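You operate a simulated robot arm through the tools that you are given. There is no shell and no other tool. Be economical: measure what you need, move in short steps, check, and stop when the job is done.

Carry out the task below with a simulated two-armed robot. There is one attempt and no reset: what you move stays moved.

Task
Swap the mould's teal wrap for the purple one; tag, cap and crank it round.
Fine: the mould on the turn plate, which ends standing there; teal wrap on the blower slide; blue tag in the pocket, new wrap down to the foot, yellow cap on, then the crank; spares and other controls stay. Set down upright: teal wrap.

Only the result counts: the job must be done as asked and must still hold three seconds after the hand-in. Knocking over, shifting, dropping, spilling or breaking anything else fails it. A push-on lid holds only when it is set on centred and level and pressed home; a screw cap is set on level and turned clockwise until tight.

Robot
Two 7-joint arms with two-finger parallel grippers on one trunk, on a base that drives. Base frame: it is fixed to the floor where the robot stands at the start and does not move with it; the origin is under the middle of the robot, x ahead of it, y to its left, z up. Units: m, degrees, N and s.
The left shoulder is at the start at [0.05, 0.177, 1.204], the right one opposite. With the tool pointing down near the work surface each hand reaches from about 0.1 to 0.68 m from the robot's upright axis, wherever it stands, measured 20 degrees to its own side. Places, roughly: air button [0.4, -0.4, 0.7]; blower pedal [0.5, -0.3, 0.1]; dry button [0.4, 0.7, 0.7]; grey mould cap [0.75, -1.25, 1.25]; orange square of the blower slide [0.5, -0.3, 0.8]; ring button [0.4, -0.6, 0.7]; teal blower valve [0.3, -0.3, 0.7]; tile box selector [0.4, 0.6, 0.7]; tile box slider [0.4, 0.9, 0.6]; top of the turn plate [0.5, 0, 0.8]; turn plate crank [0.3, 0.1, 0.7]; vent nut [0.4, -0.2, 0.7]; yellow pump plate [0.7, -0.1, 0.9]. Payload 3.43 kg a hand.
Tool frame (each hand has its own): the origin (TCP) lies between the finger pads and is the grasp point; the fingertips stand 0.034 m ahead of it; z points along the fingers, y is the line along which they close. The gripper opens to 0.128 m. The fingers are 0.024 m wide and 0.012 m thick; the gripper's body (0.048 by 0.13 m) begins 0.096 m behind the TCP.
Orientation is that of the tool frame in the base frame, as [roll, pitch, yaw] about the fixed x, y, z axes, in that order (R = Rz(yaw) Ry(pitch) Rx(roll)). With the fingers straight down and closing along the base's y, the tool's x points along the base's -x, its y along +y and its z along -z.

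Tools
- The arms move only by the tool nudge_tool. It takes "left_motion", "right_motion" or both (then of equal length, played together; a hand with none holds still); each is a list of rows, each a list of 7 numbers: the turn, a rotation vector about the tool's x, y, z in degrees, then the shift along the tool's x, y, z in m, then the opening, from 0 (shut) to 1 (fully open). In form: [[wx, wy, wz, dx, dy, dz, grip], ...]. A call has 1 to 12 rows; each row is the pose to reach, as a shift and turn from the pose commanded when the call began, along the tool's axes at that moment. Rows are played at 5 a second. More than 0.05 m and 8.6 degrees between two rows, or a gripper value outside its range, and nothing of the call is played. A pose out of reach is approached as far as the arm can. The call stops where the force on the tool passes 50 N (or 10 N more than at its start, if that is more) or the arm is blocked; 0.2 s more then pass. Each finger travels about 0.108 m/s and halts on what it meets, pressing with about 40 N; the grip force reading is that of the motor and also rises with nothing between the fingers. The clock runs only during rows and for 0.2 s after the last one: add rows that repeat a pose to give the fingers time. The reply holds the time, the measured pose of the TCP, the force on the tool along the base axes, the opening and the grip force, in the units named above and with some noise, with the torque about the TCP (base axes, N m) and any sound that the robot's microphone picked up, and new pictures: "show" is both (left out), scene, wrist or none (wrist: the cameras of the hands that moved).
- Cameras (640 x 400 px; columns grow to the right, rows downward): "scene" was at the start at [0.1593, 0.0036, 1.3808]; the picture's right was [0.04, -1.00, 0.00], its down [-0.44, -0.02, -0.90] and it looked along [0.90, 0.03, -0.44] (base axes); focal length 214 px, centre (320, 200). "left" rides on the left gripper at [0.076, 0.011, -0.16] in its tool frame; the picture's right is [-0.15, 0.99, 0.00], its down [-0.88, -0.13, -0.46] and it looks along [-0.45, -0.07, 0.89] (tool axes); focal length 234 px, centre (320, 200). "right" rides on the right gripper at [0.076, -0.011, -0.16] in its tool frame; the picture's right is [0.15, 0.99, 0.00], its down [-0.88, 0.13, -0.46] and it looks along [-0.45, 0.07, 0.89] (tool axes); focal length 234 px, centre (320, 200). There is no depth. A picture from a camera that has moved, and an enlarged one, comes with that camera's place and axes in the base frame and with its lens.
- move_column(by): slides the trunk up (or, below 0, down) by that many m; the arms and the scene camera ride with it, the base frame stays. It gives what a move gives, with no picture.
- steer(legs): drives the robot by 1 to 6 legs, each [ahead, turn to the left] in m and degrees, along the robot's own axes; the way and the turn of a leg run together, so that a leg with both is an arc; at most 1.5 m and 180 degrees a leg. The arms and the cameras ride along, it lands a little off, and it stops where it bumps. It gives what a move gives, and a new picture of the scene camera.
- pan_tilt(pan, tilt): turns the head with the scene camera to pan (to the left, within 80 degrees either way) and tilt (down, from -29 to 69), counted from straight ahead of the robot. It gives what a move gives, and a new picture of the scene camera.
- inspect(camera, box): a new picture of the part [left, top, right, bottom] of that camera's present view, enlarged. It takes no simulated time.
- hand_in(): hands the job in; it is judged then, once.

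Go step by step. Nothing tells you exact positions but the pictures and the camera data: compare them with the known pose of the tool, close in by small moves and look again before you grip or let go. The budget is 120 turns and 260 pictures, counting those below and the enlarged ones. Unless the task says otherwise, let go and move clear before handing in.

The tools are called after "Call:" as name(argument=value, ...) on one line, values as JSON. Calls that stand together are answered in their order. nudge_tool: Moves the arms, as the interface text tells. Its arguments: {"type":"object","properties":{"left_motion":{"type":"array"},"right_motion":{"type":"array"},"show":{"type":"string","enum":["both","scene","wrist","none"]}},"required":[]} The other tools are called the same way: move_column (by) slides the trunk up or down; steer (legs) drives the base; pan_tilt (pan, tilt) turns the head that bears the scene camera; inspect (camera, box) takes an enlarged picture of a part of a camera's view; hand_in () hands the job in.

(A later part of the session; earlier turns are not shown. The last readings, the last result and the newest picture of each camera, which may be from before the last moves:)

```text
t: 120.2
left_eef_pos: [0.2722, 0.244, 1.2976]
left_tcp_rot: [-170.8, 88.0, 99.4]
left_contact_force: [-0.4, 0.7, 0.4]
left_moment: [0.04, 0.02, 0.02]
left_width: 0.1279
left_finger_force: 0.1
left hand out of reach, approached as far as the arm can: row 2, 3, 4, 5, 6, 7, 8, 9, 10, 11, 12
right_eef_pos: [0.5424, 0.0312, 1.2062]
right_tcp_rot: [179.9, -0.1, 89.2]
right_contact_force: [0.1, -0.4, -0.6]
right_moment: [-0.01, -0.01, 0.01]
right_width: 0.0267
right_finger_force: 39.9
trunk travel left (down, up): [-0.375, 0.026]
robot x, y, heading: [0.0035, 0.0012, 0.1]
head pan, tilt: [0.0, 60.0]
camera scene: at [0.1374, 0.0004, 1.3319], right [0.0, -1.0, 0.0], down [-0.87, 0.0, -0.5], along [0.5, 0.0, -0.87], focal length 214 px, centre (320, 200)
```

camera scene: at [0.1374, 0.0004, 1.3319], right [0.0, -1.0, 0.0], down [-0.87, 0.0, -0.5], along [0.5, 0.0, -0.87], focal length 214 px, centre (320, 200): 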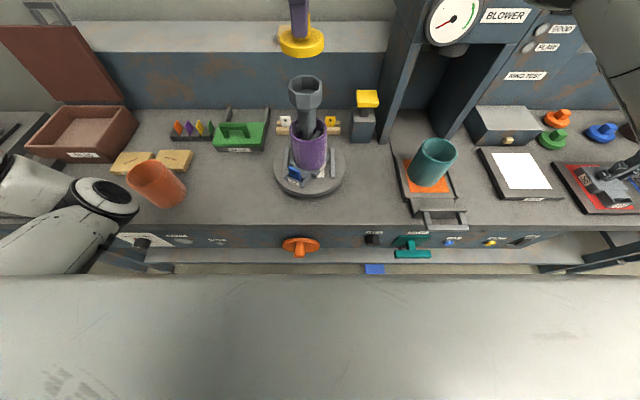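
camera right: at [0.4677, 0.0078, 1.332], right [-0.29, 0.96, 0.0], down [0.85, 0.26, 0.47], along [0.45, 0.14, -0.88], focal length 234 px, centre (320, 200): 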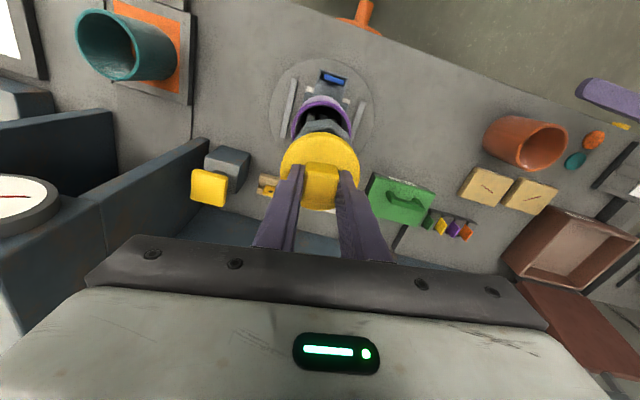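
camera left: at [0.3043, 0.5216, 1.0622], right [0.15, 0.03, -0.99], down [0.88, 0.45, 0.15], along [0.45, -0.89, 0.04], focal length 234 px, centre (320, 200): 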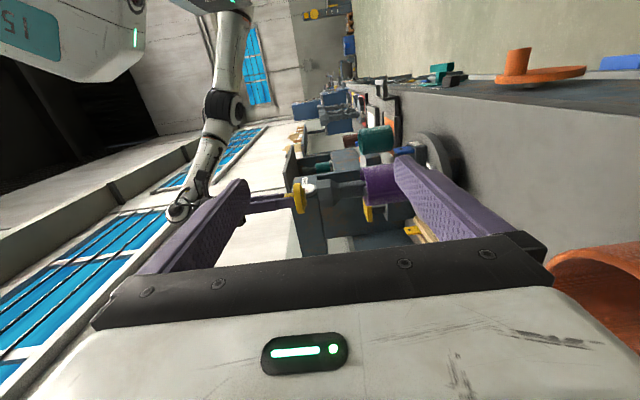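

That wrist pose is awkward. Instead I'll use the forward-tilted grasp as for the wrap: swing the left hand to point forward.

Call:
nudge_tool(left_motion=[[-8, 0, 0, 0.0, 0.013, 0.0, 1], [-16, 0, 0, 0.0, 0.026, 0.0, 1], [-24, 0, 0, 0.0, 0.04, 0.0, 1], [-32, 0, 0, 0.0, 0.053, 0.0, 1], [-40, 0, 0, 0.0, 0.066, 0.0, 1], [-48, 0, 0, 0.0, 0.08, 0.0, 1], [-56, 0, 0, 0.01, 0.093, 0.0, 1], [-64, 0, 0, 0.02, 0.106, 0.0, 1], [-72, 0, 0, 0.03, 0.12, 0.0, 1], [-80, 0, 0, 0.04, 0.133, 0.0, 1], [-88, 0, 0, 0.05, 0.145, 0.0, 1], [-90, 0, 0, 0.06, 0.15, 0.0, 1]], show="scene")

```text
t: 122.8
left_eef_pos: [0.4931, 0.2151, 1.2966]
left_tcp_rot: [82.4, 88.2, 82.7]
left_contact_force: [-0.3, 0.5, -0.4]
left_moment: [-0.01, -0.04, 0.02]
left_width: 0.1281
left_finger_force: 0.0
left hand out of reach, approached as far as the arm can: row 6, 7, 8, 9, 10, 11, 12
right_eef_pos: [0.5394, 0.0328, 1.2063]
right_tcp_rot: [180.0, -0.1, 89.2]
right_contact_force: [-0.9, 0.7, -0.9]
right_moment: [-0.03, -0.04, -0.03]
right_width: 0.0266
right_finger_force: 39.6
trunk travel left (down, up): [-0.375, 0.026]
robot x, y, heading: [-0.0002, 0.0035, -0.1]
head pan, tilt: [0.0, 60.0]
camera scene: at [0.1363, 0.002, 1.3321], right [0.0, -1.0, 0.0], down [-0.87, 0.0, -0.5], along [0.5, 0.0, -0.87], focal length 214 px, centre (320, 200)
```

scene: 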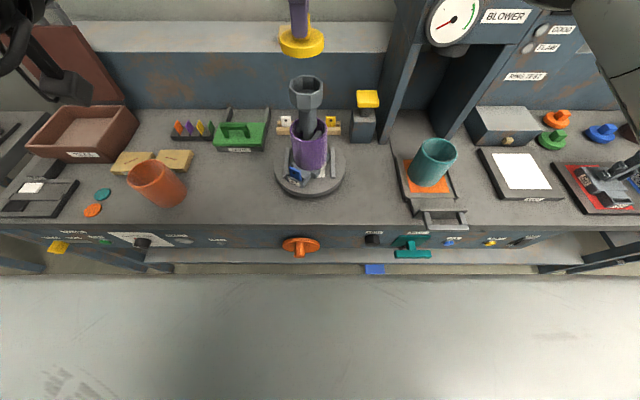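

Pointing forward now. Tilt it down to ~45° and bring it behind the mould head, raising the cap a bit more.

Call:
nudge_tool(left_motion=[[0, 7, 0, 0.0, -0.02, -0.02, 1], [0, 14, 0, 0.01, -0.05, -0.043, 1], [0, 21, 0, 0.03, -0.08, -0.043, 1], [0, 28, 0, 0.05, -0.11, -0.043, 1], [0, 35, 0, 0.07, -0.14, -0.043, 1], [0, 42, 0, 0.09, -0.165, -0.043, 1], [0, 43, 0, 0.107, -0.185, -0.043, 1], [0, 43, 0, 0.107, -0.185, -0.043, 1]], right_motion=[[0, 0, 0, 0, 0, -0.01, 0.1], [0, 0, 0, 0, 0, -0.02, 0.1], [0, 0, 0, 0, 0, -0.03, 0.1], [0, 0, 0, 0, 0, -0.04, 0.1], [0, 0, 0, 0, 0, -0.04, 0.1], [0, 0, 0, 0, 0, -0.04, 0.1], [0, 0, 0, 0, 0, -0.04, 0.1], [0, 0, 0, 0, 0, -0.04, 0.1]], show="both")

```text
t: 124.8
left_eef_pos: [0.4574, 0.0331, 1.1822]
left_tcp_rot: [177.2, 47.1, 178.2]
left_contact_force: [0.4, 0.5, 0.7]
left_moment: [0.0, 0.03, 0.02]
left_width: 0.1283
left_finger_force: 0.1
right_eef_pos: [0.5487, -0.0085, 1.246]
right_tcp_rot: [-179.5, -2.4, 85.3]
right_contact_force: [-0.9, 0.3, -0.2]
right_moment: [0.02, 0.01, 0.03]
right_width: 0.0266
right_finger_force: 39.8
right hand out of reach, approached as far as the arm can: row 2, 3, 4, 5, 6, 7, 8
trunk travel left (down, up): [-0.375, 0.026]
robot x, y, heading: [0.0041, -0.0005, 0.0]
head pan, tilt: [0.0, 60.0]
stopped in row 8 (right hand): the arm was blocked; the commanded pose is now the measured one
camera scene: at [0.1372, 0.0003, 1.332], right [0.0, -1.0, 0.0], down [-0.87, 0.0, -0.5], along [0.5, 0.0, -0.87], focal length 214 px, centre (320, 200)
camera right: at [0.5446, 0.0621, 1.4103], right [1.0, 0.06, 0.0], down [0.06, -0.91, 0.42], along [0.03, -0.42, -0.91], focal length 234 px, centre (320, 200)
camera left: at [0.2887, 0.0412, 1.235], right [0.1, 0.99, 0.14], down [0.27, -0.16, 0.95], along [0.96, -0.05, -0.28], focal length 234 px, centre (320, 200)
```

scene: 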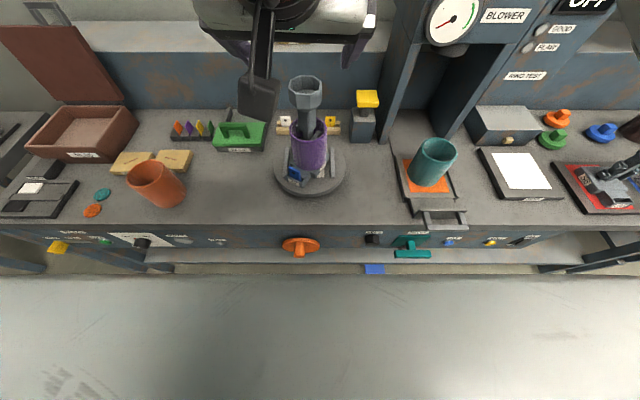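
right: 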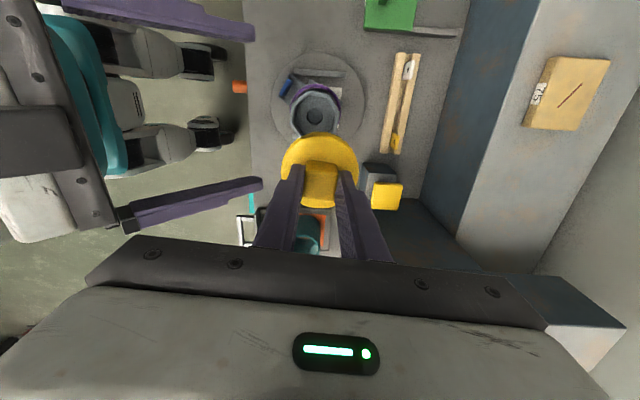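
left: 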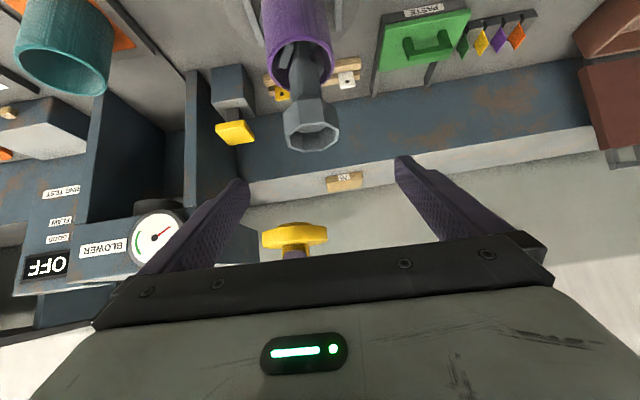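

Moving the cap hand aside, levelling the left hand, and bringing its fingers around the mould head.

Call:
nudge_tool(right_motion=[[0, 0, 0, -0.03, 0.002, 0.005, 0.1], [0, 0, 0, -0.06, 0.004, 0.01, 0.1], [0, 0, 0, -0.09, 0.006, 0.015, 0.1], [0, 0, 0, -0.12, 0.008, 0.02, 0.1], [0, 0, 0, -0.12, 0.008, 0.02, 0.1], [0, 0, 0, -0.12, 0.008, 0.02, 0.1], [0, 0, 0, -0.12, 0.008, 0.02, 0.1]], left_motion=[[0.7, 0, -0.6, 0, 0, 0, 1], [1.46, 0, -1.23, 0, -0.001, 0, 1], [1.46, 0, -1.23, 0.005, -0.003, 0.03, 1], [1.46, 0, -1.23, 0.012, -0.003, 0.065, 1], [1.46, 0, -1.23, 0.02, -0.003, 0.1, 1], [1.46, 0, -1.23, 0.0282, -0.003, 0.134, 1], [1.46, 0, -1.23, 0.0282, -0.003, 0.134, 1]], show="both")

```text
t: 126.5
left_eef_pos: [0.5378, 0.0352, 1.0677]
left_tcp_rot: [-180.0, 47.0, 180.0]
left_contact_force: [-0.5, 0.0, -0.5]
left_moment: [0.01, -0.02, 0.04]
left_width: 0.1281
left_finger_force: 0.1
right_eef_pos: [0.543, -0.1239, 1.2219]
right_tcp_rot: [-179.6, -2.2, 85.5]
right_contact_force: [0.8, -0.9, -0.3]
right_moment: [0.02, -0.03, 0.0]
right_width: 0.0266
right_finger_force: 39.8
trunk travel left (down, up): [-0.375, 0.026]
robot x, y, heading: [0.0041, -0.0017, 0.2]
head pan, tilt: [0.0, 60.0]
camera scene: at [0.1368, 0.0007, 1.332], right [0.0, -1.0, 0.0], down [-0.87, 0.0, -0.5], along [0.5, 0.0, -0.87], focal length 214 px, centre (320, 200)
camera right: at [0.5396, -0.0529, 1.3843], right [1.0, 0.07, 0.0], down [0.06, -0.91, 0.42], along [0.03, -0.42, -0.91], focal length 234 px, centre (320, 200)
camera left: at [0.3694, 0.0463, 1.1208], right [0.1, 0.99, 0.11], down [0.27, -0.13, 0.95], along [0.96, -0.07, -0.28], focal length 234 px, centre (320, 200)
```

scene: 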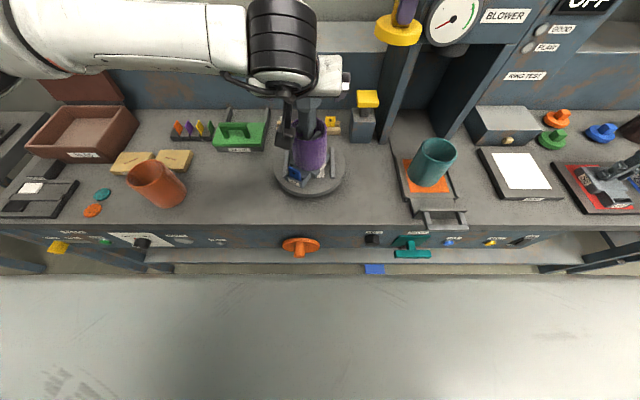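
right: 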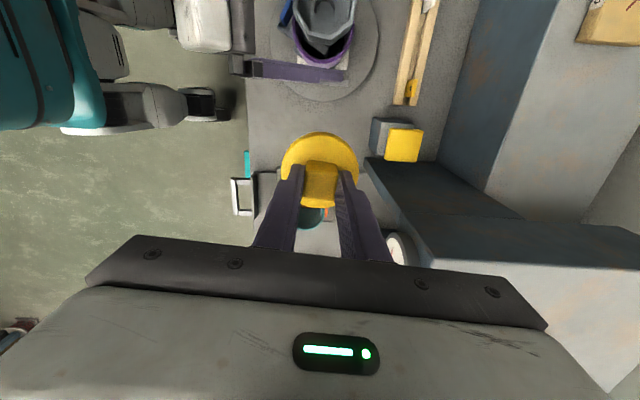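
left: 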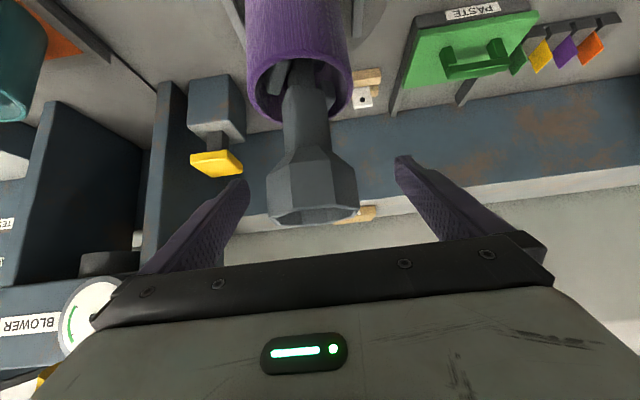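

The head is between the fingers; centre by -6 mm in y and close gently.

Call:
nudge_tool(left_motion=[[0, 0, 0, 0, -0.006, 0.0, 1], [0, 0, 0, 0, -0.006, 0.0, 0.75], [0, 0, 0, 0, -0.006, 0.0, 0.4], [0, 0, 0, 0, -0.006, 0.0, 0.4], [0, 0, 0, 0, -0.006, 0.0, 0.4]], show="none")

Call:
inspect(camera="right", box=[220, 0, 420, 120])

```text
t: 127.7
left_eef_pos: [0.5367, 0.0299, 1.0684]
left_tcp_rot: [-180.0, 47.0, -180.0]
left_contact_force: [-0.4, 0.6, 0.2]
left_moment: [0.04, -0.11, 0.02]
left_width: 0.0631
left_finger_force: 39.9
right_eef_pos: [0.5438, -0.1242, 1.2215]
right_tcp_rot: [-179.6, -2.4, 85.7]
right_contact_force: [0.3, 0.4, -0.9]
right_moment: [-0.02, -0.02, -0.02]
right_width: 0.0269
right_finger_force: 39.9
trunk travel left (down, up): [-0.375, 0.026]
robot x, y, heading: [-0.0027, -0.0018, 0.3]
head pan, tilt: [0.0, 60.0]
```

```text
3.20 times, centred on (320, 60) of right
camera zoom: at [0.54, -0.0528, 1.3841], right [1.0, 0.07, 0.0], down [0.06, -0.91, 0.42], along [0.03, -0.42, -0.91], focal length 749 px, centre (320, 648)
```

zoom: 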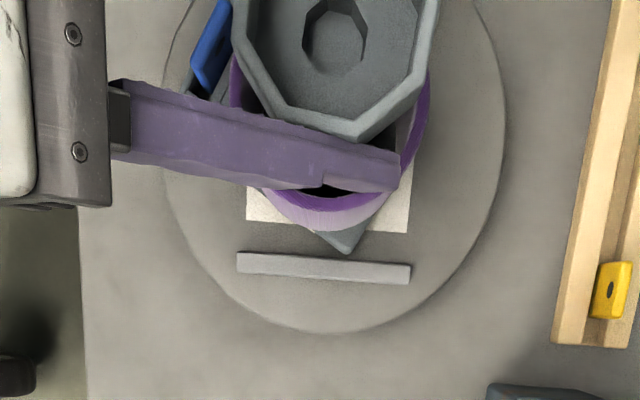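

Gripped on the flats (twist ≈22.5°). Lift 4 mm, rotate +22.5° about vertical, and lower.

Call:
nudge_tool(left_motion=[[0, 0, 0, -0.0029, 0, -0.0027, 0.4], [0, 0, 0, -0.0029, 0, -0.0027, 0.4], [-5.5, 0, -5.1, -0.0029, 0, -0.0027, 0.4], [-11, 0, -10.2, -0.0029, 0, -0.0027, 0.4], [-16.45, 0, -15.35, -0.0029, 0, -0.0027, 0.4], [-16.45, 0, -15.35, -0.0029, 0, -0.0027, 0.4]], show="none")

Call:
inspect(camera="right", box=[220, 0, 420, 120])

Call:
inspect(camera="scene", box=[255, 100, 365, 210])

```text
t: 129.1
left_eef_pos: [0.5357, 0.0275, 1.0725]
left_tcp_rot: [-179.9, 47.0, -157.4]
left_contact_force: [0.4, 0.8, -5.6]
left_moment: [0.0, -0.01, 0.02]
left_width: 0.0631
left_finger_force: 39.8
right_eef_pos: [0.544, -0.1231, 1.2215]
right_tcp_rot: [-179.6, -2.2, 85.6]
right_contact_force: [0.9, -0.3, -1.1]
right_moment: [-0.01, 0.0, 0.0]
right_width: 0.027
right_finger_force: 39.4
trunk travel left (down, up): [-0.375, 0.026]
robot x, y, heading: [0.0042, 0.0001, 0.1]
head pan, tilt: [0.0, 60.0]
```

```text
3.20 times, centred on (320, 60) of right
camera zoom: at [0.5403, -0.0525, 1.384], right [1.0, 0.07, 0.0], down [0.06, -0.91, 0.42], along [0.03, -0.42, -0.91], focal length 749 px, centre (320, 648)
```

zoom: 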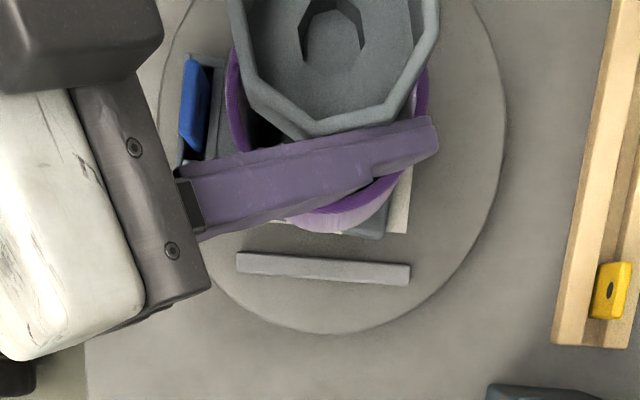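

```text
3.64 times, centred on (310, 155) of scene
camera zoom: at [0.1375, 0.001, 1.3319], right [0.0, -1.0, 0.0], down [-0.87, 0.0, -0.5], along [0.5, 0.0, -0.87], focal length 780 px, centre (356, 364)
```

zoom: 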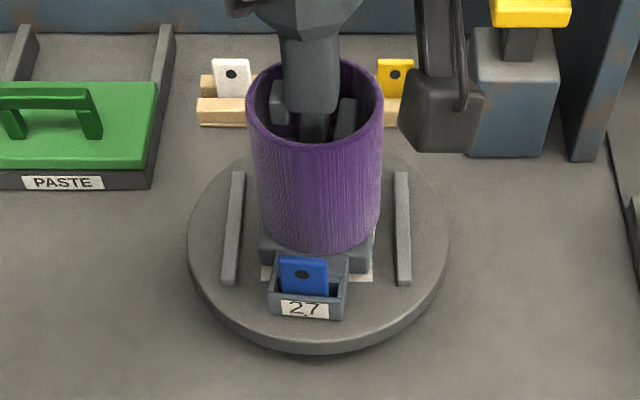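

Nearly home; 4° more, then lower, open and back out along the tool axis.

Call:
nudge_tool(left_motion=[[-3.1, 0, -2.9, 0, 0, 0, 0.4], [-3.1, 0, -2.9, 0, 0, 0, 0.4], [-3.1, 0, -2.9, 0.0015, 0, 0.0014, 0.4], [-3.1, 0, -2.9, 0.0032, 0, 0.003, 0.4], [-3.1, 0, -2.9, 0.0032, 0, 0.003, 0.4]], show="none")

Call:
inspect(camera="scene", box=[255, 100, 365, 210])

```text
t: 130.2
left_eef_pos: [0.5357, 0.0278, 1.0685]
left_tcp_rot: [179.9, 47.0, -153.2]
left_contact_force: [0.3, 0.8, -5.5]
left_moment: [0.05, -0.07, 0.0]
left_width: 0.0634
left_finger_force: 40.1
right_eef_pos: [0.5451, -0.1238, 1.221]
right_tcp_rot: [-179.7, -2.3, 85.6]
right_contact_force: [0.3, -0.3, 1.3]
right_moment: [-0.02, 0.01, 0.02]
right_width: 0.0271
right_finger_force: 40.1
trunk travel left (down, up): [-0.375, 0.026]
robot x, y, heading: [0.0019, 0.0047, -0.1]
head pan, tilt: [0.0, 60.0]
```

```text
3.64 times, centred on (310, 155) of scene
camera zoom: at [0.1375, 0.0006, 1.3319], right [0.0, -1.0, 0.0], down [-0.87, 0.0, -0.5], along [0.5, 0.0, -0.87], focal length 780 px, centre (356, 364)
```

zoom: 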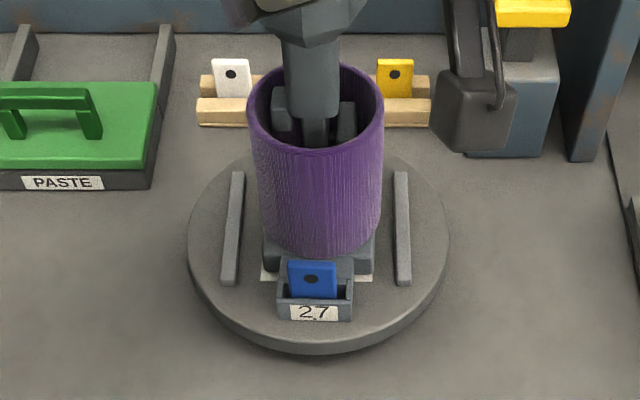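

Straight again but still hanging slightly; lower until it stands.

Call:
nudge_tool(left_motion=[[0, 0, 0, 0.0008, 0, 0.0007, 0.4], [0, 0, 0, 0.0016, 0, 0.0014, 0.4], [0, 0, 0, 0.0024, 0, 0.0021, 0.4], [0, 0, 0, 0.0024, 0, 0.0021, 0.4]], show="none")

```text
t: 131.2
left_eef_pos: [0.5353, 0.0279, 1.0681]
left_tcp_rot: [-179.7, 47.3, -153.0]
left_contact_force: [-1.2, 1.0, 14.6]
left_moment: [0.11, 0.85, -0.04]
left_width: 0.0629
left_finger_force: 40.5
right_eef_pos: [0.5431, -0.1239, 1.2223]
right_tcp_rot: [-179.6, -2.3, 85.6]
right_contact_force: [-0.9, 1.1, -0.1]
right_moment: [0.02, 0.03, 0.02]
right_width: 0.0267
right_finger_force: 40.3
trunk travel left (down, up): [-0.375, 0.026]
robot x, y, heading: [0.0061, 0.0, 0.0]
head pan, tilt: [0.0, 60.0]
```

Standing now. Ease, open, and back out, undoing the yaw as I leave.

Call:
nudge_tool(left_motion=[[0, 0, 0, -0.001, 0, -0.001, 0.4], [0, 0, 0, -0.001, 0, -0.001, 0.6], [0, 0, 0, -0.001, 0, -0.001, 0.85], [0, 0, 0, -0.001, 0, -0.001, 1], [0, 0, 0, -0.001, 0, -0.035, 1], [0, 0, 0, -0.001, 0, -0.075, 1], [0, 0, 0, -0.001, 0, -0.1, 1], [5.5, 0, 5.1, -0.001, 0.02, -0.115, 1], [11, 0, 10.2, -0.001, 0.055, -0.115, 1], [16.5, 0, 15.3, -0.001, 0.09, -0.115, 1], [19.5, 0, 18.2, -0.001, 0.13, -0.115, 1], [19.5, 0, 18.2, -0.001, 0.17, -0.115, 1]], show="both")

Call:
inspect(camera="scene", box=[255, 60, 365, 210])

```text
t: 133.8
left_eef_pos: [0.3942, 0.1369, 1.1515]
left_tcp_rot: [179.8, 46.9, 180.0]
left_contact_force: [1.1, -0.3, -0.3]
left_moment: [-0.01, -0.01, 0.01]
left_width: 0.1281
left_finger_force: 0.0
left hand out of reach, approached as far as the arm can: row 12
right_eef_pos: [0.5441, -0.1232, 1.2215]
right_tcp_rot: [-179.5, -2.4, 85.6]
right_contact_force: [-0.7, -0.4, -0.7]
right_moment: [0.01, 0.0, 0.0]
right_width: 0.0267
right_finger_force: 39.8
trunk travel left (down, up): [-0.375, 0.026]
robot x, y, heading: [0.0005, 0.0008, -0.0]
head pan, tilt: [0.0, 60.0]
camera scene: at [0.1369, 0.0009, 1.332], right [0.0, -1.0, 0.0], down [-0.87, 0.0, -0.5], along [0.5, 0.0, -0.87], focal length 214 px, centre (320, 200)
camera left: at [0.2256, 0.1481, 1.2054], right [0.1, 0.99, 0.11], down [0.27, -0.13, 0.95], along [0.96, -0.07, -0.28], focal length 234 px, centre (320, 200)
```

scene: 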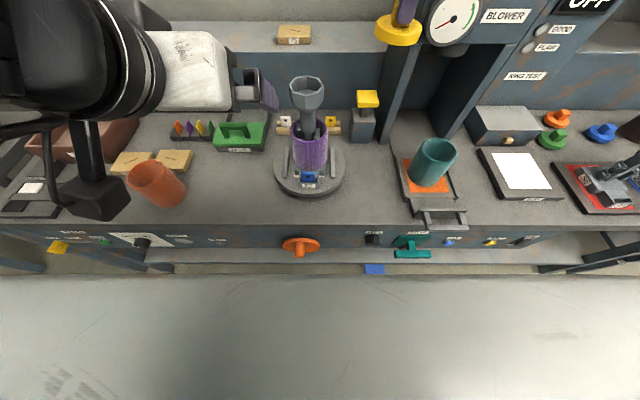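
left: 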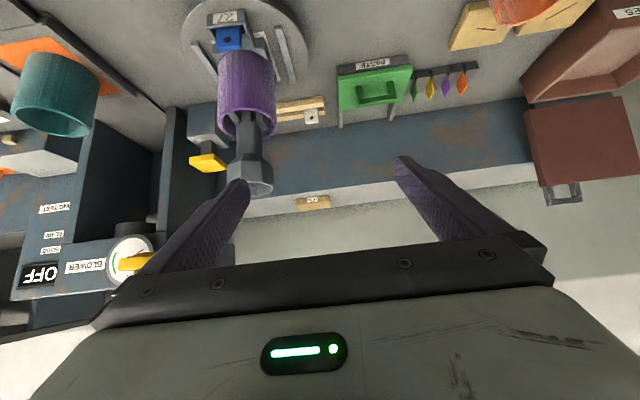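

```text
2.67 times, centred on (310, 135) of scene
camera zoom: at [0.1369, 0.0009, 1.332], right [0.0, -1.0, 0.0], down [-0.87, 0.0, -0.5], along [0.5, 0.0, -0.87], focal length 572 px, centre (347, 373)
```

zoom: 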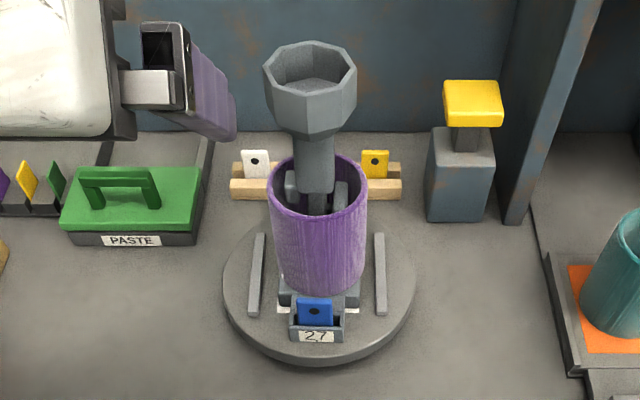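

The mould is straight again in its place. Bring the cap back level above the head.

Call:
nudge_tool(right_motion=[[-0.4, -2.3, 0, 0.0, 0, 0, 0.1], [-0.4, -2.3, 0, 0.04, -0.004, 0, 0.1], [-0.4, -2.3, 0, 0.08, -0.008, 0, 0.1], [-0.4, -2.3, 0, 0.12, -0.012, 0.01, 0.1], [-0.4, -2.3, 0, 0.152, -0.0158, 0.03, 0.1], [-0.4, -2.3, 0, 0.152, -0.0158, 0.05, 0.1], [-0.4, -2.3, 0, 0.152, -0.0158, 0.06, 0.1], [-0.4, -2.3, 0, 0.152, -0.0158, 0.06, 0.1]], show="none")

Call:
inspect(camera="scene", box=[265, 30, 355, 110])

Call:
inspect(camera="left", box=[180, 90, 340, 210])

```text
t: 135.7
left_eef_pos: [0.3939, 0.1365, 1.1513]
left_tcp_rot: [179.9, 47.0, 180.0]
left_contact_force: [-0.3, 0.2, 0.6]
left_moment: [0.0, 0.02, -0.01]
left_width: 0.128
left_finger_force: 0.1
right_eef_pos: [0.5419, 0.0292, 1.1687]
right_tcp_rot: [-179.9, 0.0, 85.6]
right_contact_force: [0.0, -1.1, -0.3]
right_moment: [0.0, -0.02, 0.0]
right_width: 0.0269
right_finger_force: 40.2
trunk travel left (down, up): [-0.375, 0.026]
robot x, y, heading: [0.0057, 0.0011, 0.1]
head pan, tilt: [0.0, 60.0]
```

```text
5.00 times, centred on (310, 70) of scene
camera zoom: at [0.1371, 0.0005, 1.332], right [0.0, -1.0, 0.0], down [-0.87, 0.0, -0.5], along [0.5, 0.0, -0.87], focal length 1072 px, centre (370, 850)
```

zoom: 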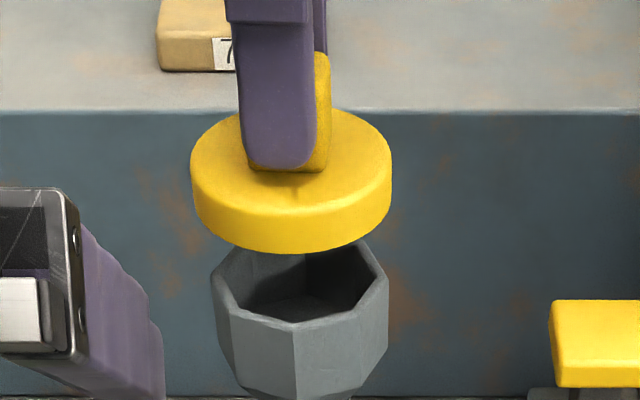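

```text
3.33 times, centred on (260, 150) of left
camera zoom: at [0.2262, 0.1471, 1.2057], right [0.1, 0.99, 0.11], down [0.27, -0.13, 0.95], along [0.96, -0.06, -0.28], focal length 781 px, centre (520, 367)
```

zoom: 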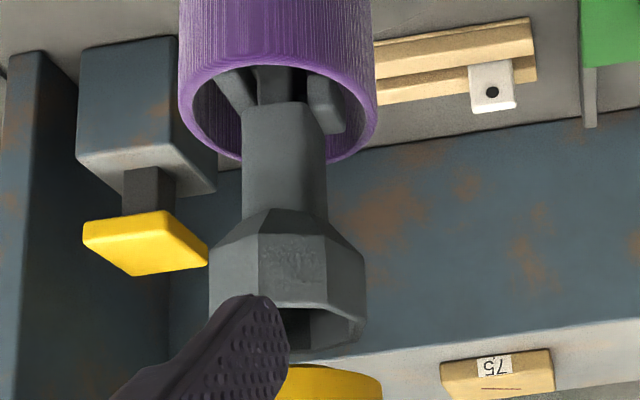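

Well aligned in y and, by the row calibration, in x. Lower to seat.

Call:
nudge_tool(right_motion=[[0, 0, 0, 0, 0, 0.01, 0.1], [0, 0, 0, 0, 0, 0.018, 0.1], [0, 0, 0, 0, 0, 0.022, 0.1], [0, 0, 0, 0, 0, 0.024, 0.1], [0, 0, 0, 0, 0, 0.026, 0.1], [0, 0, 0, 0, 0, 0.026, 0.1]], show="none")

Call:
inspect(camera="scene", box=[265, 30, 355, 110])

```text
t: 137.1
left_eef_pos: [0.3933, 0.136, 1.1521]
left_tcp_rot: [179.8, 46.9, 180.0]
left_contact_force: [-0.2, 0.2, 0.2]
left_moment: [0.0, -0.03, 0.01]
left_width: 0.1279
left_finger_force: 0.2
right_eef_pos: [0.542, 0.0301, 1.1424]
right_tcp_rot: [-180.0, 0.0, 85.7]
right_contact_force: [-1.0, -0.3, 2.4]
right_moment: [0.02, 0.05, 0.01]
right_width: 0.0268
right_finger_force: 39.4
trunk travel left (down, up): [-0.375, 0.026]
robot x, y, heading: [0.0013, 0.0027, 0.2]
head pan, tilt: [0.0, 60.0]
```

```text
5.00 times, centred on (310, 70) of scene
camera zoom: at [0.1367, 0.0005, 1.3321], right [0.0, -1.0, 0.0], down [-0.87, 0.0, -0.5], along [0.5, 0.0, -0.87], focal length 1072 px, centre (370, 850)
```

zoom: 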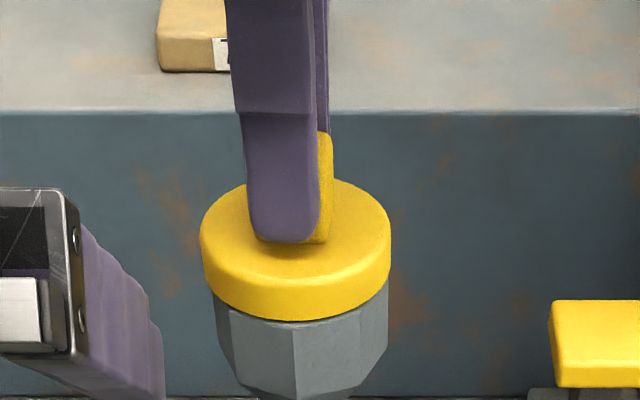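

Call:
nudge_tool(right_motion=[[0, 0, 0, 0, 0, 0.001, 0.1], [0, 0, 0, -0.001, 0, 0.002, 0.1], [0, 0, 0, -0.0015, -0.001, 0.003, 0.1], [0, 0, 0, -0.0015, -0.001, 0.004, 0.1], [0, 0, 0, -0.0015, -0.001, 0.004, 0.1]], show="none")

Call:
inspect(camera="scene", box=[265, 30, 355, 110])

```text
t: 138.2
left_eef_pos: [0.3934, 0.1373, 1.1533]
left_tcp_rot: [179.9, 46.9, -179.8]
left_contact_force: [0.2, -0.2, 0.0]
left_moment: [0.0, -0.01, -0.04]
left_width: 0.128
left_finger_force: 0.1
right_eef_pos: [0.5393, 0.0278, 1.1415]
right_tcp_rot: [179.7, -0.2, 85.6]
right_contact_force: [5.2, 3.7, 21.6]
right_moment: [0.2, 0.0, -0.03]
right_width: 0.0267
right_finger_force: 40.0
trunk travel left (down, up): [-0.375, 0.026]
robot x, y, heading: [0.0052, -0.0009, 0.3]
head pan, tilt: [0.0, 60.0]
```

```text
5.00 times, centred on (310, 70) of scene
camera zoom: at [0.1359, 0.001, 1.3324], right [0.0, -1.0, 0.0], down [-0.87, 0.0, -0.5], along [0.5, 0.0, -0.87], focal length 1072 px, centre (370, 850)
```

zoom: 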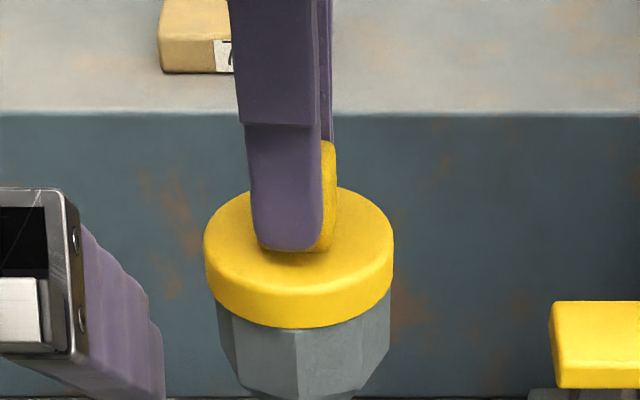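

Seated (row 327 as before). Release, rise, then press with closed fingers.

Call:
nudge_tool(right_motion=[[0, 0, 0, 0, 0, -0.002, 0.1], [0, 0, 0, 0, 0, -0.002, 0.3], [0, 0, 0, 0, 0, -0.002, 0.5], [0, 0, 0, 0, 0, -0.02, 0.5], [0, 0, 0, 0, 0, -0.05, 0.4], [0, 0, 0, 0, 0, -0.06, 0.1], [0, 0, 0, 0, 0, -0.06, 0], [0, 0, 0, 0, 0, -0.06, 0]], show="none")

Call:
inspect(camera="scene", box=[265, 30, 355, 110])

Call:
inspect(camera="right", box=[240, 60, 400, 180])

```text
t: 140.1
left_eef_pos: [0.3939, 0.1374, 1.1525]
left_tcp_rot: [180.0, 46.9, -179.9]
left_contact_force: [0.3, -0.1, 0.4]
left_moment: [-0.01, 0.01, -0.02]
left_width: 0.1281
left_finger_force: 0.0
right_eef_pos: [0.5394, 0.0272, 1.2019]
right_tcp_rot: [179.9, 0.0, 85.6]
right_contact_force: [0.5, -0.6, 0.5]
right_moment: [0.01, 0.02, 0.0]
right_width: 0.0
right_finger_force: 33.0
trunk travel left (down, up): [-0.375, 0.026]
robot x, y, heading: [0.0003, -0.0, 0.1]
head pan, tilt: [0.0, 60.0]
```

```text
5.00 times, centred on (310, 70) of scene
camera zoom: at [0.137, 0.0007, 1.332], right [0.0, -1.0, 0.0], down [-0.87, 0.0, -0.5], along [0.5, 0.0, -0.87], focal length 1072 px, centre (370, 850)
```

zoom: 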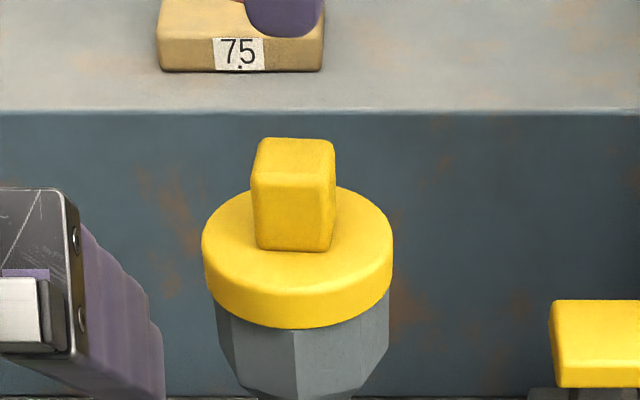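

```text
3.33 times, centred on (320, 120) of right
camera zoom: at [0.5348, 0.1049, 1.3608], right [1.0, 0.07, 0.0], down [0.06, -0.89, 0.46], along [0.03, -0.45, -0.89], focal length 781 px, centre (320, 467)
```

zoom: 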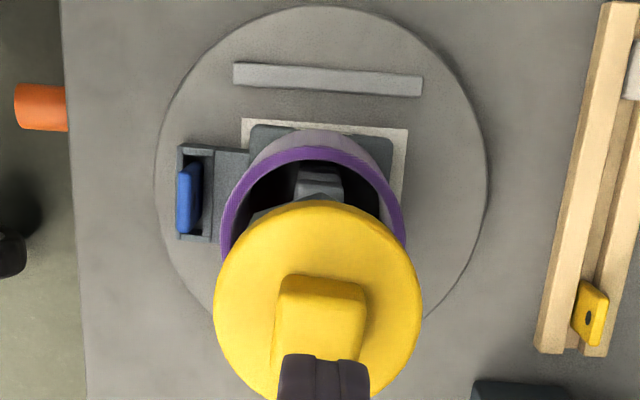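

Cap is on, level and centred. One central press to make sure it is home.

Call:
nudge_tool(right_motion=[[0, 0, 0, 0, 0, 0.015, 0], [0, 0, 0, 0, 0, 0.03, 0], [0, 0, 0, 0, 0, 0.038, 0], [0, 0, 0, 0, 0, 0.041, 0], [0, 0, 0, 0, 0, 0.0435, 0], [0, 0, 0, 0, 0, 0.046, 0], [0, 0, 0, 0, 0, 0.0485, 0]], show="none")

```text
t: 141.5
left_eef_pos: [0.3922, 0.1361, 1.1521]
left_tcp_rot: [179.9, 46.8, 180.0]
left_contact_force: [-1.3, -0.1, 0.1]
left_moment: [-0.03, -0.01, 0.03]
left_width: 0.1279
left_finger_force: 0.0
right_eef_pos: [0.5407, 0.0285, 1.1614]
right_tcp_rot: [179.2, -0.5, 85.5]
right_contact_force: [-2.1, 0.0, 17.6]
right_moment: [-0.13, 0.18, 0.0]
right_width: 0.0
right_finger_force: 33.1
trunk travel left (down, up): [-0.375, 0.026]
robot x, y, heading: [0.0027, 0.0007, 0.1]
head pan, tilt: [0.0, 60.0]
stopped in row 7 (right hand): the force on the tool passed its limit at 52 N (the readings are from after the stop); the commanded pose is now the measured one
```

Home. Raise and move the right hand away.

Call:
nudge_tool(right_motion=[[0.8, 0.5, 0, 0, 0, -0.02, 0], [0.8, 0.5, 0, 0, 0, -0.05, 0], [0.8, 0.5, 0, -0.04, 0, -0.06, 0], [0.8, 0.5, 0, -0.08, 0, -0.06, 0], [0.8, 0.5, 0, -0.12, 0, -0.06, 0], [0.8, 0.5, 0, -0.16, -0.01, -0.06, 0], [0.8, 0.5, 0, -0.2, -0.03, -0.06, 0], [0.8, 0.5, 0, -0.24, -0.06, -0.06, 0]], show="none")

Call:
steer(legs=[[-0.35, 0]])

Call:
pan_tilt(pan=6, tilt=45)

Call:
inspect(camera="scene", box=[240, 100, 440, 260])

```text
t: 143.3
left_eef_pos: [0.3931, 0.135, 1.1522]
left_tcp_rot: [179.9, 46.9, -179.9]
left_contact_force: [0.9, 0.3, -0.4]
left_moment: [0.02, 0.0, 0.02]
left_width: 0.1281
left_finger_force: 0.1
right_eef_pos: [0.4567, -0.2072, 1.214]
right_tcp_rot: [-179.9, -0.9, 85.4]
right_contact_force: [0.0, -1.1, 0.4]
right_moment: [0.03, -0.03, 0.04]
right_width: 0.0
right_finger_force: 33.4
trunk travel left (down, up): [-0.375, 0.026]
robot x, y, heading: [0.0051, 0.0051, -0.2]
head pan, tilt: [0.0, 60.0]
```

```text
t: 145.5
left_eef_pos: [0.0541, 0.1365, 1.1515]
left_tcp_rot: [179.9, 46.9, -179.6]
left_contact_force: [0.8, -0.5, 0.3]
left_moment: [0.0, -0.03, 0.01]
left_width: 0.1279
left_finger_force: 0.0
right_eef_pos: [0.1196, -0.2052, 1.2145]
right_tcp_rot: [180.0, -0.9, 85.7]
right_contact_force: [-0.7, -0.5, 0.2]
right_moment: [-0.03, -0.01, 0.01]
right_width: 0.0
right_finger_force: 33.1
trunk travel left (down, up): [-0.375, 0.026]
robot x, y, heading: [-0.3337, -0.0044, 0.5]
head pan, tilt: [0.0, 60.0]
camera scene: at [-0.2023, -0.0002, 1.3321], right [0.01, -1.0, 0.0], down [-0.87, -0.01, -0.5], along [0.5, 0.0, -0.87], focal length 214 px, centre (320, 200)
```

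scene: 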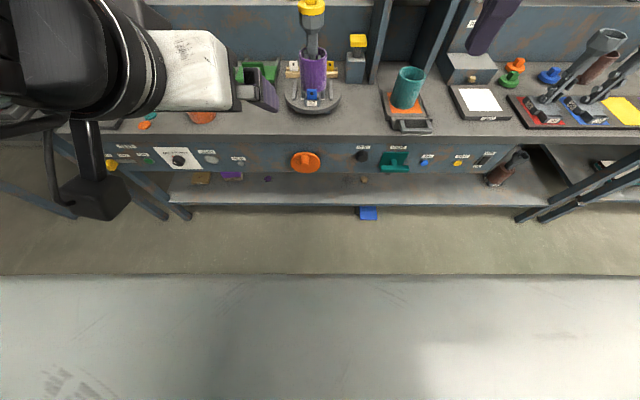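

```text
t: 146.2
left_eef_pos: [0.0544, 0.1372, 1.1531]
left_tcp_rot: [180.0, 46.8, -179.6]
left_contact_force: [0.2, -0.5, 0.3]
left_moment: [-0.01, 0.0, -0.02]
left_width: 0.1281
left_finger_force: 0.1
right_eef_pos: [0.1203, -0.2053, 1.2138]
right_tcp_rot: [-179.9, -0.9, 85.6]
right_contact_force: [-0.4, -0.3, 0.0]
right_moment: [0.02, -0.01, 0.02]
right_width: 0.0002
right_finger_force: 33.1
trunk travel left (down, up): [-0.375, 0.026]
robot x, y, heading: [-0.3381, 0.0003, 0.2]
head pan, tilt: [6.0, 45.0]
camera scene: at [-0.1875, 0.0084, 1.3514], right [0.11, -0.99, 0.0], down [-0.7, -0.08, -0.71], along [0.7, 0.08, -0.71], focal length 214 px, centre (320, 200)
```

scene: 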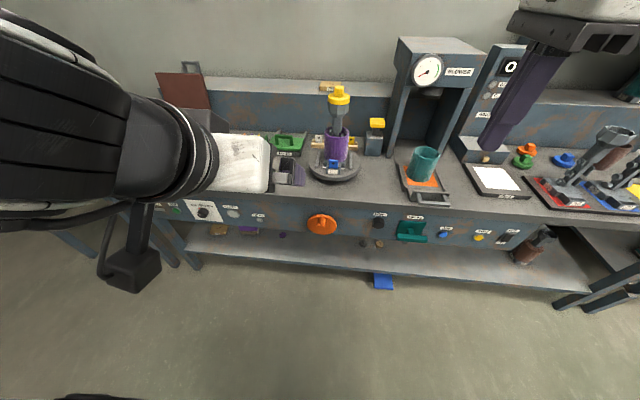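

```text
2.50 times, centred on (340, 180) of scene
camera zoom: at [-0.1875, 0.0084, 1.3514], right [0.11, -0.99, 0.0], down [-0.7, -0.08, -0.71], along [0.7, 0.08, -0.71], focal length 536 px, centre (270, 250)
```

zoom: 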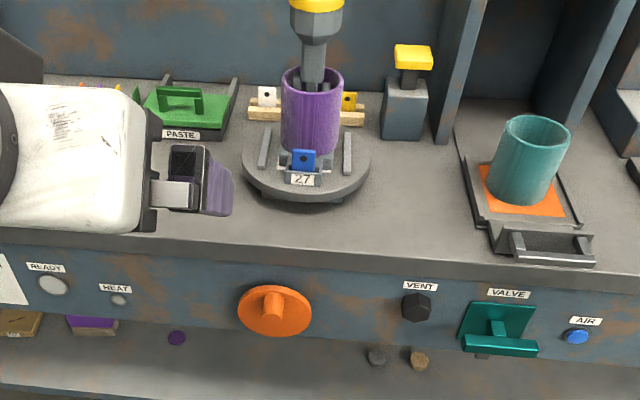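

The crank is a disc with an off-centre handle, currently near the top. A closer look.

Call:
inspect(camera="scene", box=[300, 200, 360, 245])

```text
8.89 times, centred on (330, 222) of scene
camera zoom: at [-0.1875, 0.0084, 1.3514], right [0.11, -0.99, 0.0], down [-0.7, -0.08, -0.71], along [0.7, 0.08, -0.71], focal length 1906 px, centre (231, 0)
```

zoom: 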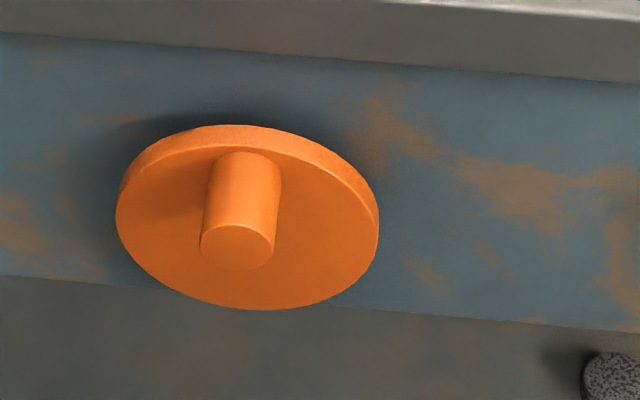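

Crank disc centre ≈(0.349, 0.062, 0.662), Ø0.112, handle only 0.031 off-centre. I'll grip the disc's rim from the front and turn the wrist. Lower the trunk first.

Call:
move_column(by=-0.3)

Call:
nudge_tool(left_motion=[[0, -7, 0, 0.02, -0.01, 0.0, 1], [0, -14, 0, 0.04, -0.02, 0.0, 1], [0, -21, 0, 0.06, -0.03, 0.02, 1], [0, -28, 0, 0.08, -0.04, 0.05, 1], [0, -35, 0, 0.1, -0.05, 0.08, 1], [0, -42, 0, 0.11, -0.06, 0.11, 1], [0, -43, 0, 0.12, -0.07, 0.13, 1], [0, -43, 0, 0.12, -0.074, 0.15, 1]], show="both")

```text
t: 149.2
left_eef_pos: [0.0543, 0.1375, 0.8527]
left_tcp_rot: [179.9, 46.9, -179.5]
left_contact_force: [0.6, 0.2, -0.2]
left_moment: [0.02, 0.0, 0.01]
left_width: 0.128
left_finger_force: 0.0
right_eef_pos: [0.1196, -0.2045, 0.9139]
right_tcp_rot: [-180.0, -0.9, 85.7]
right_contact_force: [-0.7, 0.8, 0.1]
right_moment: [0.02, -0.01, 0.0]
right_width: 0.0002
right_finger_force: 33.0
trunk travel left (down, up): [-0.075, 0.326]
robot x, y, heading: [-0.3352, -0.0035, 0.5]
head pan, tilt: [6.0, 45.0]
```

```text
t: 151.1
left_eef_pos: [0.1172, 0.0597, 0.7172]
left_tcp_rot: [-96.3, 88.6, -92.4]
left_contact_force: [0.4, -0.6, 0.6]
left_moment: [0.01, 0.03, -0.01]
left_width: 0.1278
left_finger_force: 0.1
left hand out of reach, approached as far as the arm can: row 1, 2, 3, 4, 5, 6, 7, 8
right_eef_pos: [0.1198, -0.2037, 0.9133]
right_tcp_rot: [-179.8, -1.0, 85.8]
right_contact_force: [0.4, -0.1, 0.3]
right_moment: [-0.01, 0.01, -0.01]
right_width: 0.0
right_finger_force: 33.6
trunk travel left (down, up): [-0.075, 0.326]
robot x, y, heading: [-0.3342, -0.0035, 0.5]
head pan, tilt: [6.0, 45.0]
camera scene: at [-0.1875, 0.0085, 1.0515], right [0.11, -0.99, 0.0], down [-0.7, -0.08, -0.71], along [0.7, 0.08, -0.71], focal length 214 px, centre (320, 200)
camera left: at [-0.0423, 0.0574, 0.6407], right [-0.07, 0.99, 0.12], down [-0.45, -0.14, 0.88], along [0.89, 0.0, 0.45], focal length 234 px, centre (320, 200)
```

scene: 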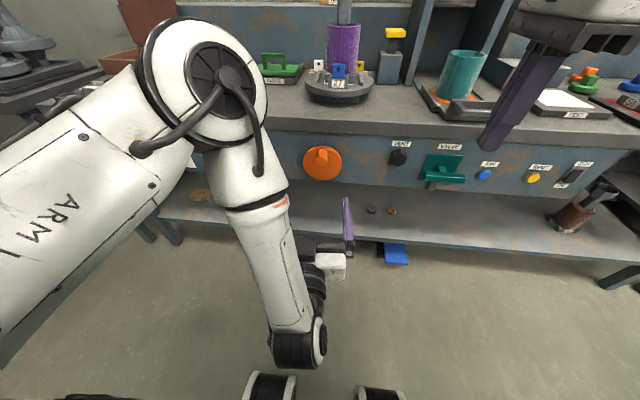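
left: 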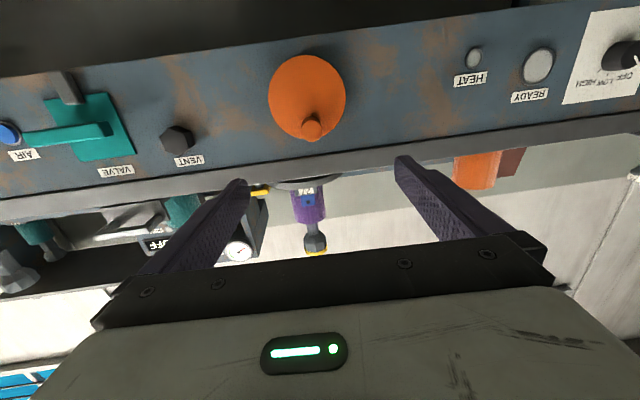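

Excellent view: disc centre confirmed at (0.349, 0.060, 0.661), handle at top. Correct the small yaw/roll error and approach.

Call:
nudge_tool(left_motion=[[1.5, 0, 0.6, 0.015, -0.002, 0.03, 1], [3, 0, 1.2, 0.03, -0.004, 0.06, 1], [4.3, 0, 1.7, 0.045, -0.006, 0.09, 1], [4.3, 0, 1.7, 0.056, -0.0067, 0.12, 1], [4.3, 0, 1.7, 0.056, -0.0067, 0.12, 1]], show="wrist")

```text
t: 152.2
left_eef_pos: [0.1971, -0.0022, 0.6893]
left_tcp_rot: [102.6, 88.2, 98.8]
left_contact_force: [0.0, 0.1, 0.7]
left_moment: [0.03, 0.02, -0.02]
left_width: 0.128
left_finger_force: 0.0
left hand out of reach, approached as far as the arm can: row 2, 3, 4, 5
right_eef_pos: [0.1189, -0.2036, 0.9148]
right_tcp_rot: [-179.9, -0.9, 85.7]
right_contact_force: [-0.3, 0.3, 0.0]
right_moment: [0.05, -0.02, -0.02]
right_width: 0.0001
right_finger_force: 33.4
trunk travel left (down, up): [-0.075, 0.326]
robot x, y, heading: [-0.3362, 0.003, 0.2]
head pan, tilt: [6.0, 45.0]
camera left: at [0.0381, 0.0206, 0.614], right [0.06, 0.98, 0.18], down [-0.46, -0.13, 0.88], along [0.89, -0.14, 0.44], focal length 234 px, centre (320, 200)
```

left: 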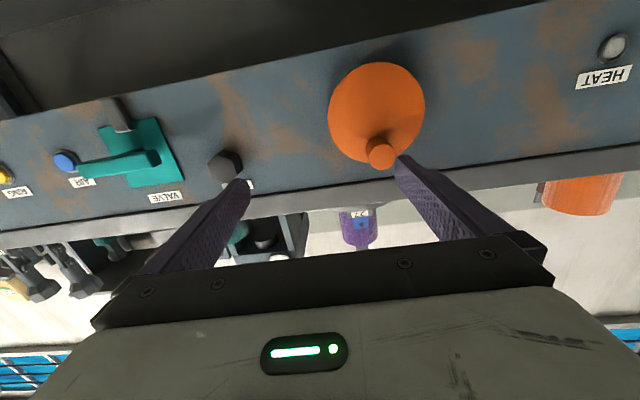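

The wrist is near its limits because the robot is too close. Back up 0.1 m and re-approach.

Call:
steer(legs=[[-0.11, 0]])

Call:
nudge_tool(left_motion=[[-1.5, 0, -0.5, 0.01, 0.015, 0.03, 1], [-3, 0, -1, 0.018, 0.03, 0.06, 1], [-4.5, 0, -2, 0.025, 0.045, 0.09, 1], [-4.5, 0, -3, 0.028, 0.055, 0.12, 1], [-4.5, 0, -3.5, 0.028, 0.064, 0.15, 1], [-4.5, 0, -3.5, 0.028, 0.064, 0.15, 1]], show="wrist")

```text
t: 153.4
left_eef_pos: [0.0888, -0.0055, 0.6886]
left_tcp_rot: [102.3, 88.3, 98.7]
left_contact_force: [0.3, 0.7, -0.7]
left_moment: [0.02, -0.05, 0.02]
left_width: 0.1279
left_finger_force: 0.0
right_eef_pos: [0.0128, -0.2059, 0.913]
right_tcp_rot: [-180.0, -0.9, 85.6]
right_contact_force: [0.2, 0.2, 0.5]
right_moment: [-0.02, 0.01, 0.01]
right_width: 0.0
right_finger_force: 33.0
trunk travel left (down, up): [-0.075, 0.326]
robot x, y, heading: [-0.4435, -0.0043, 0.4]
head pan, tilt: [6.0, 45.0]
camera scene: at [-0.2941, 0.0075, 1.0515], right [0.11, -0.99, 0.0], down [-0.7, -0.08, -0.71], along [0.7, 0.08, -0.71], focal length 214 px, centre (320, 200)
```

scene: 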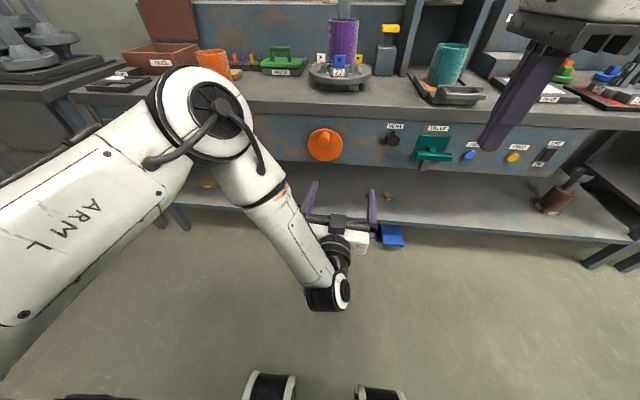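

```text
t: 154.8
left_eef_pos: [0.2359, 0.0149, 0.6929]
left_tcp_rot: [-136.7, 87.6, -134.3]
left_contact_force: [0.0, -0.4, 0.4]
left_moment: [-0.01, 0.02, 0.02]
left_width: 0.128
left_finger_force: 0.0
left hand out of reach, approached as far as the arm can: row 1, 2, 3, 4, 5, 6
right_eef_pos: [0.0138, -0.2057, 0.9138]
right_tcp_rot: [-180.0, -0.9, 85.6]
right_contact_force: [-0.4, 0.2, 0.9]
right_moment: [0.04, 0.01, 0.0]
right_width: 0.0
right_finger_force: 33.1
trunk travel left (down, up): [-0.075, 0.326]
robot x, y, heading: [-0.4406, 0.0006, 0.3]
head pan, tilt: [6.0, 45.0]
camera left: at [0.074, 0.0177, 0.6212], right [-0.04, 0.99, 0.12], down [-0.42, -0.12, 0.9], along [0.91, -0.01, 0.42], focal length 234 px, centre (320, 200)
```

left: 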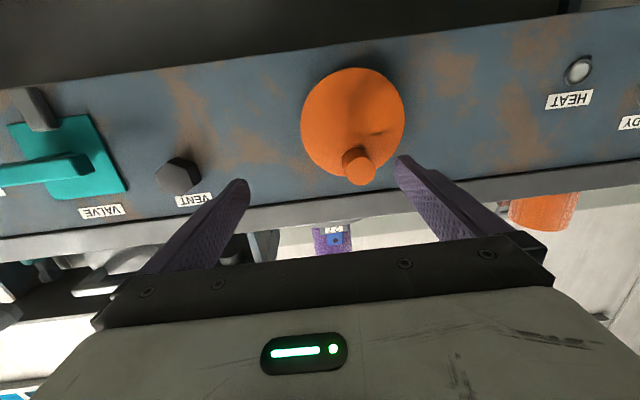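

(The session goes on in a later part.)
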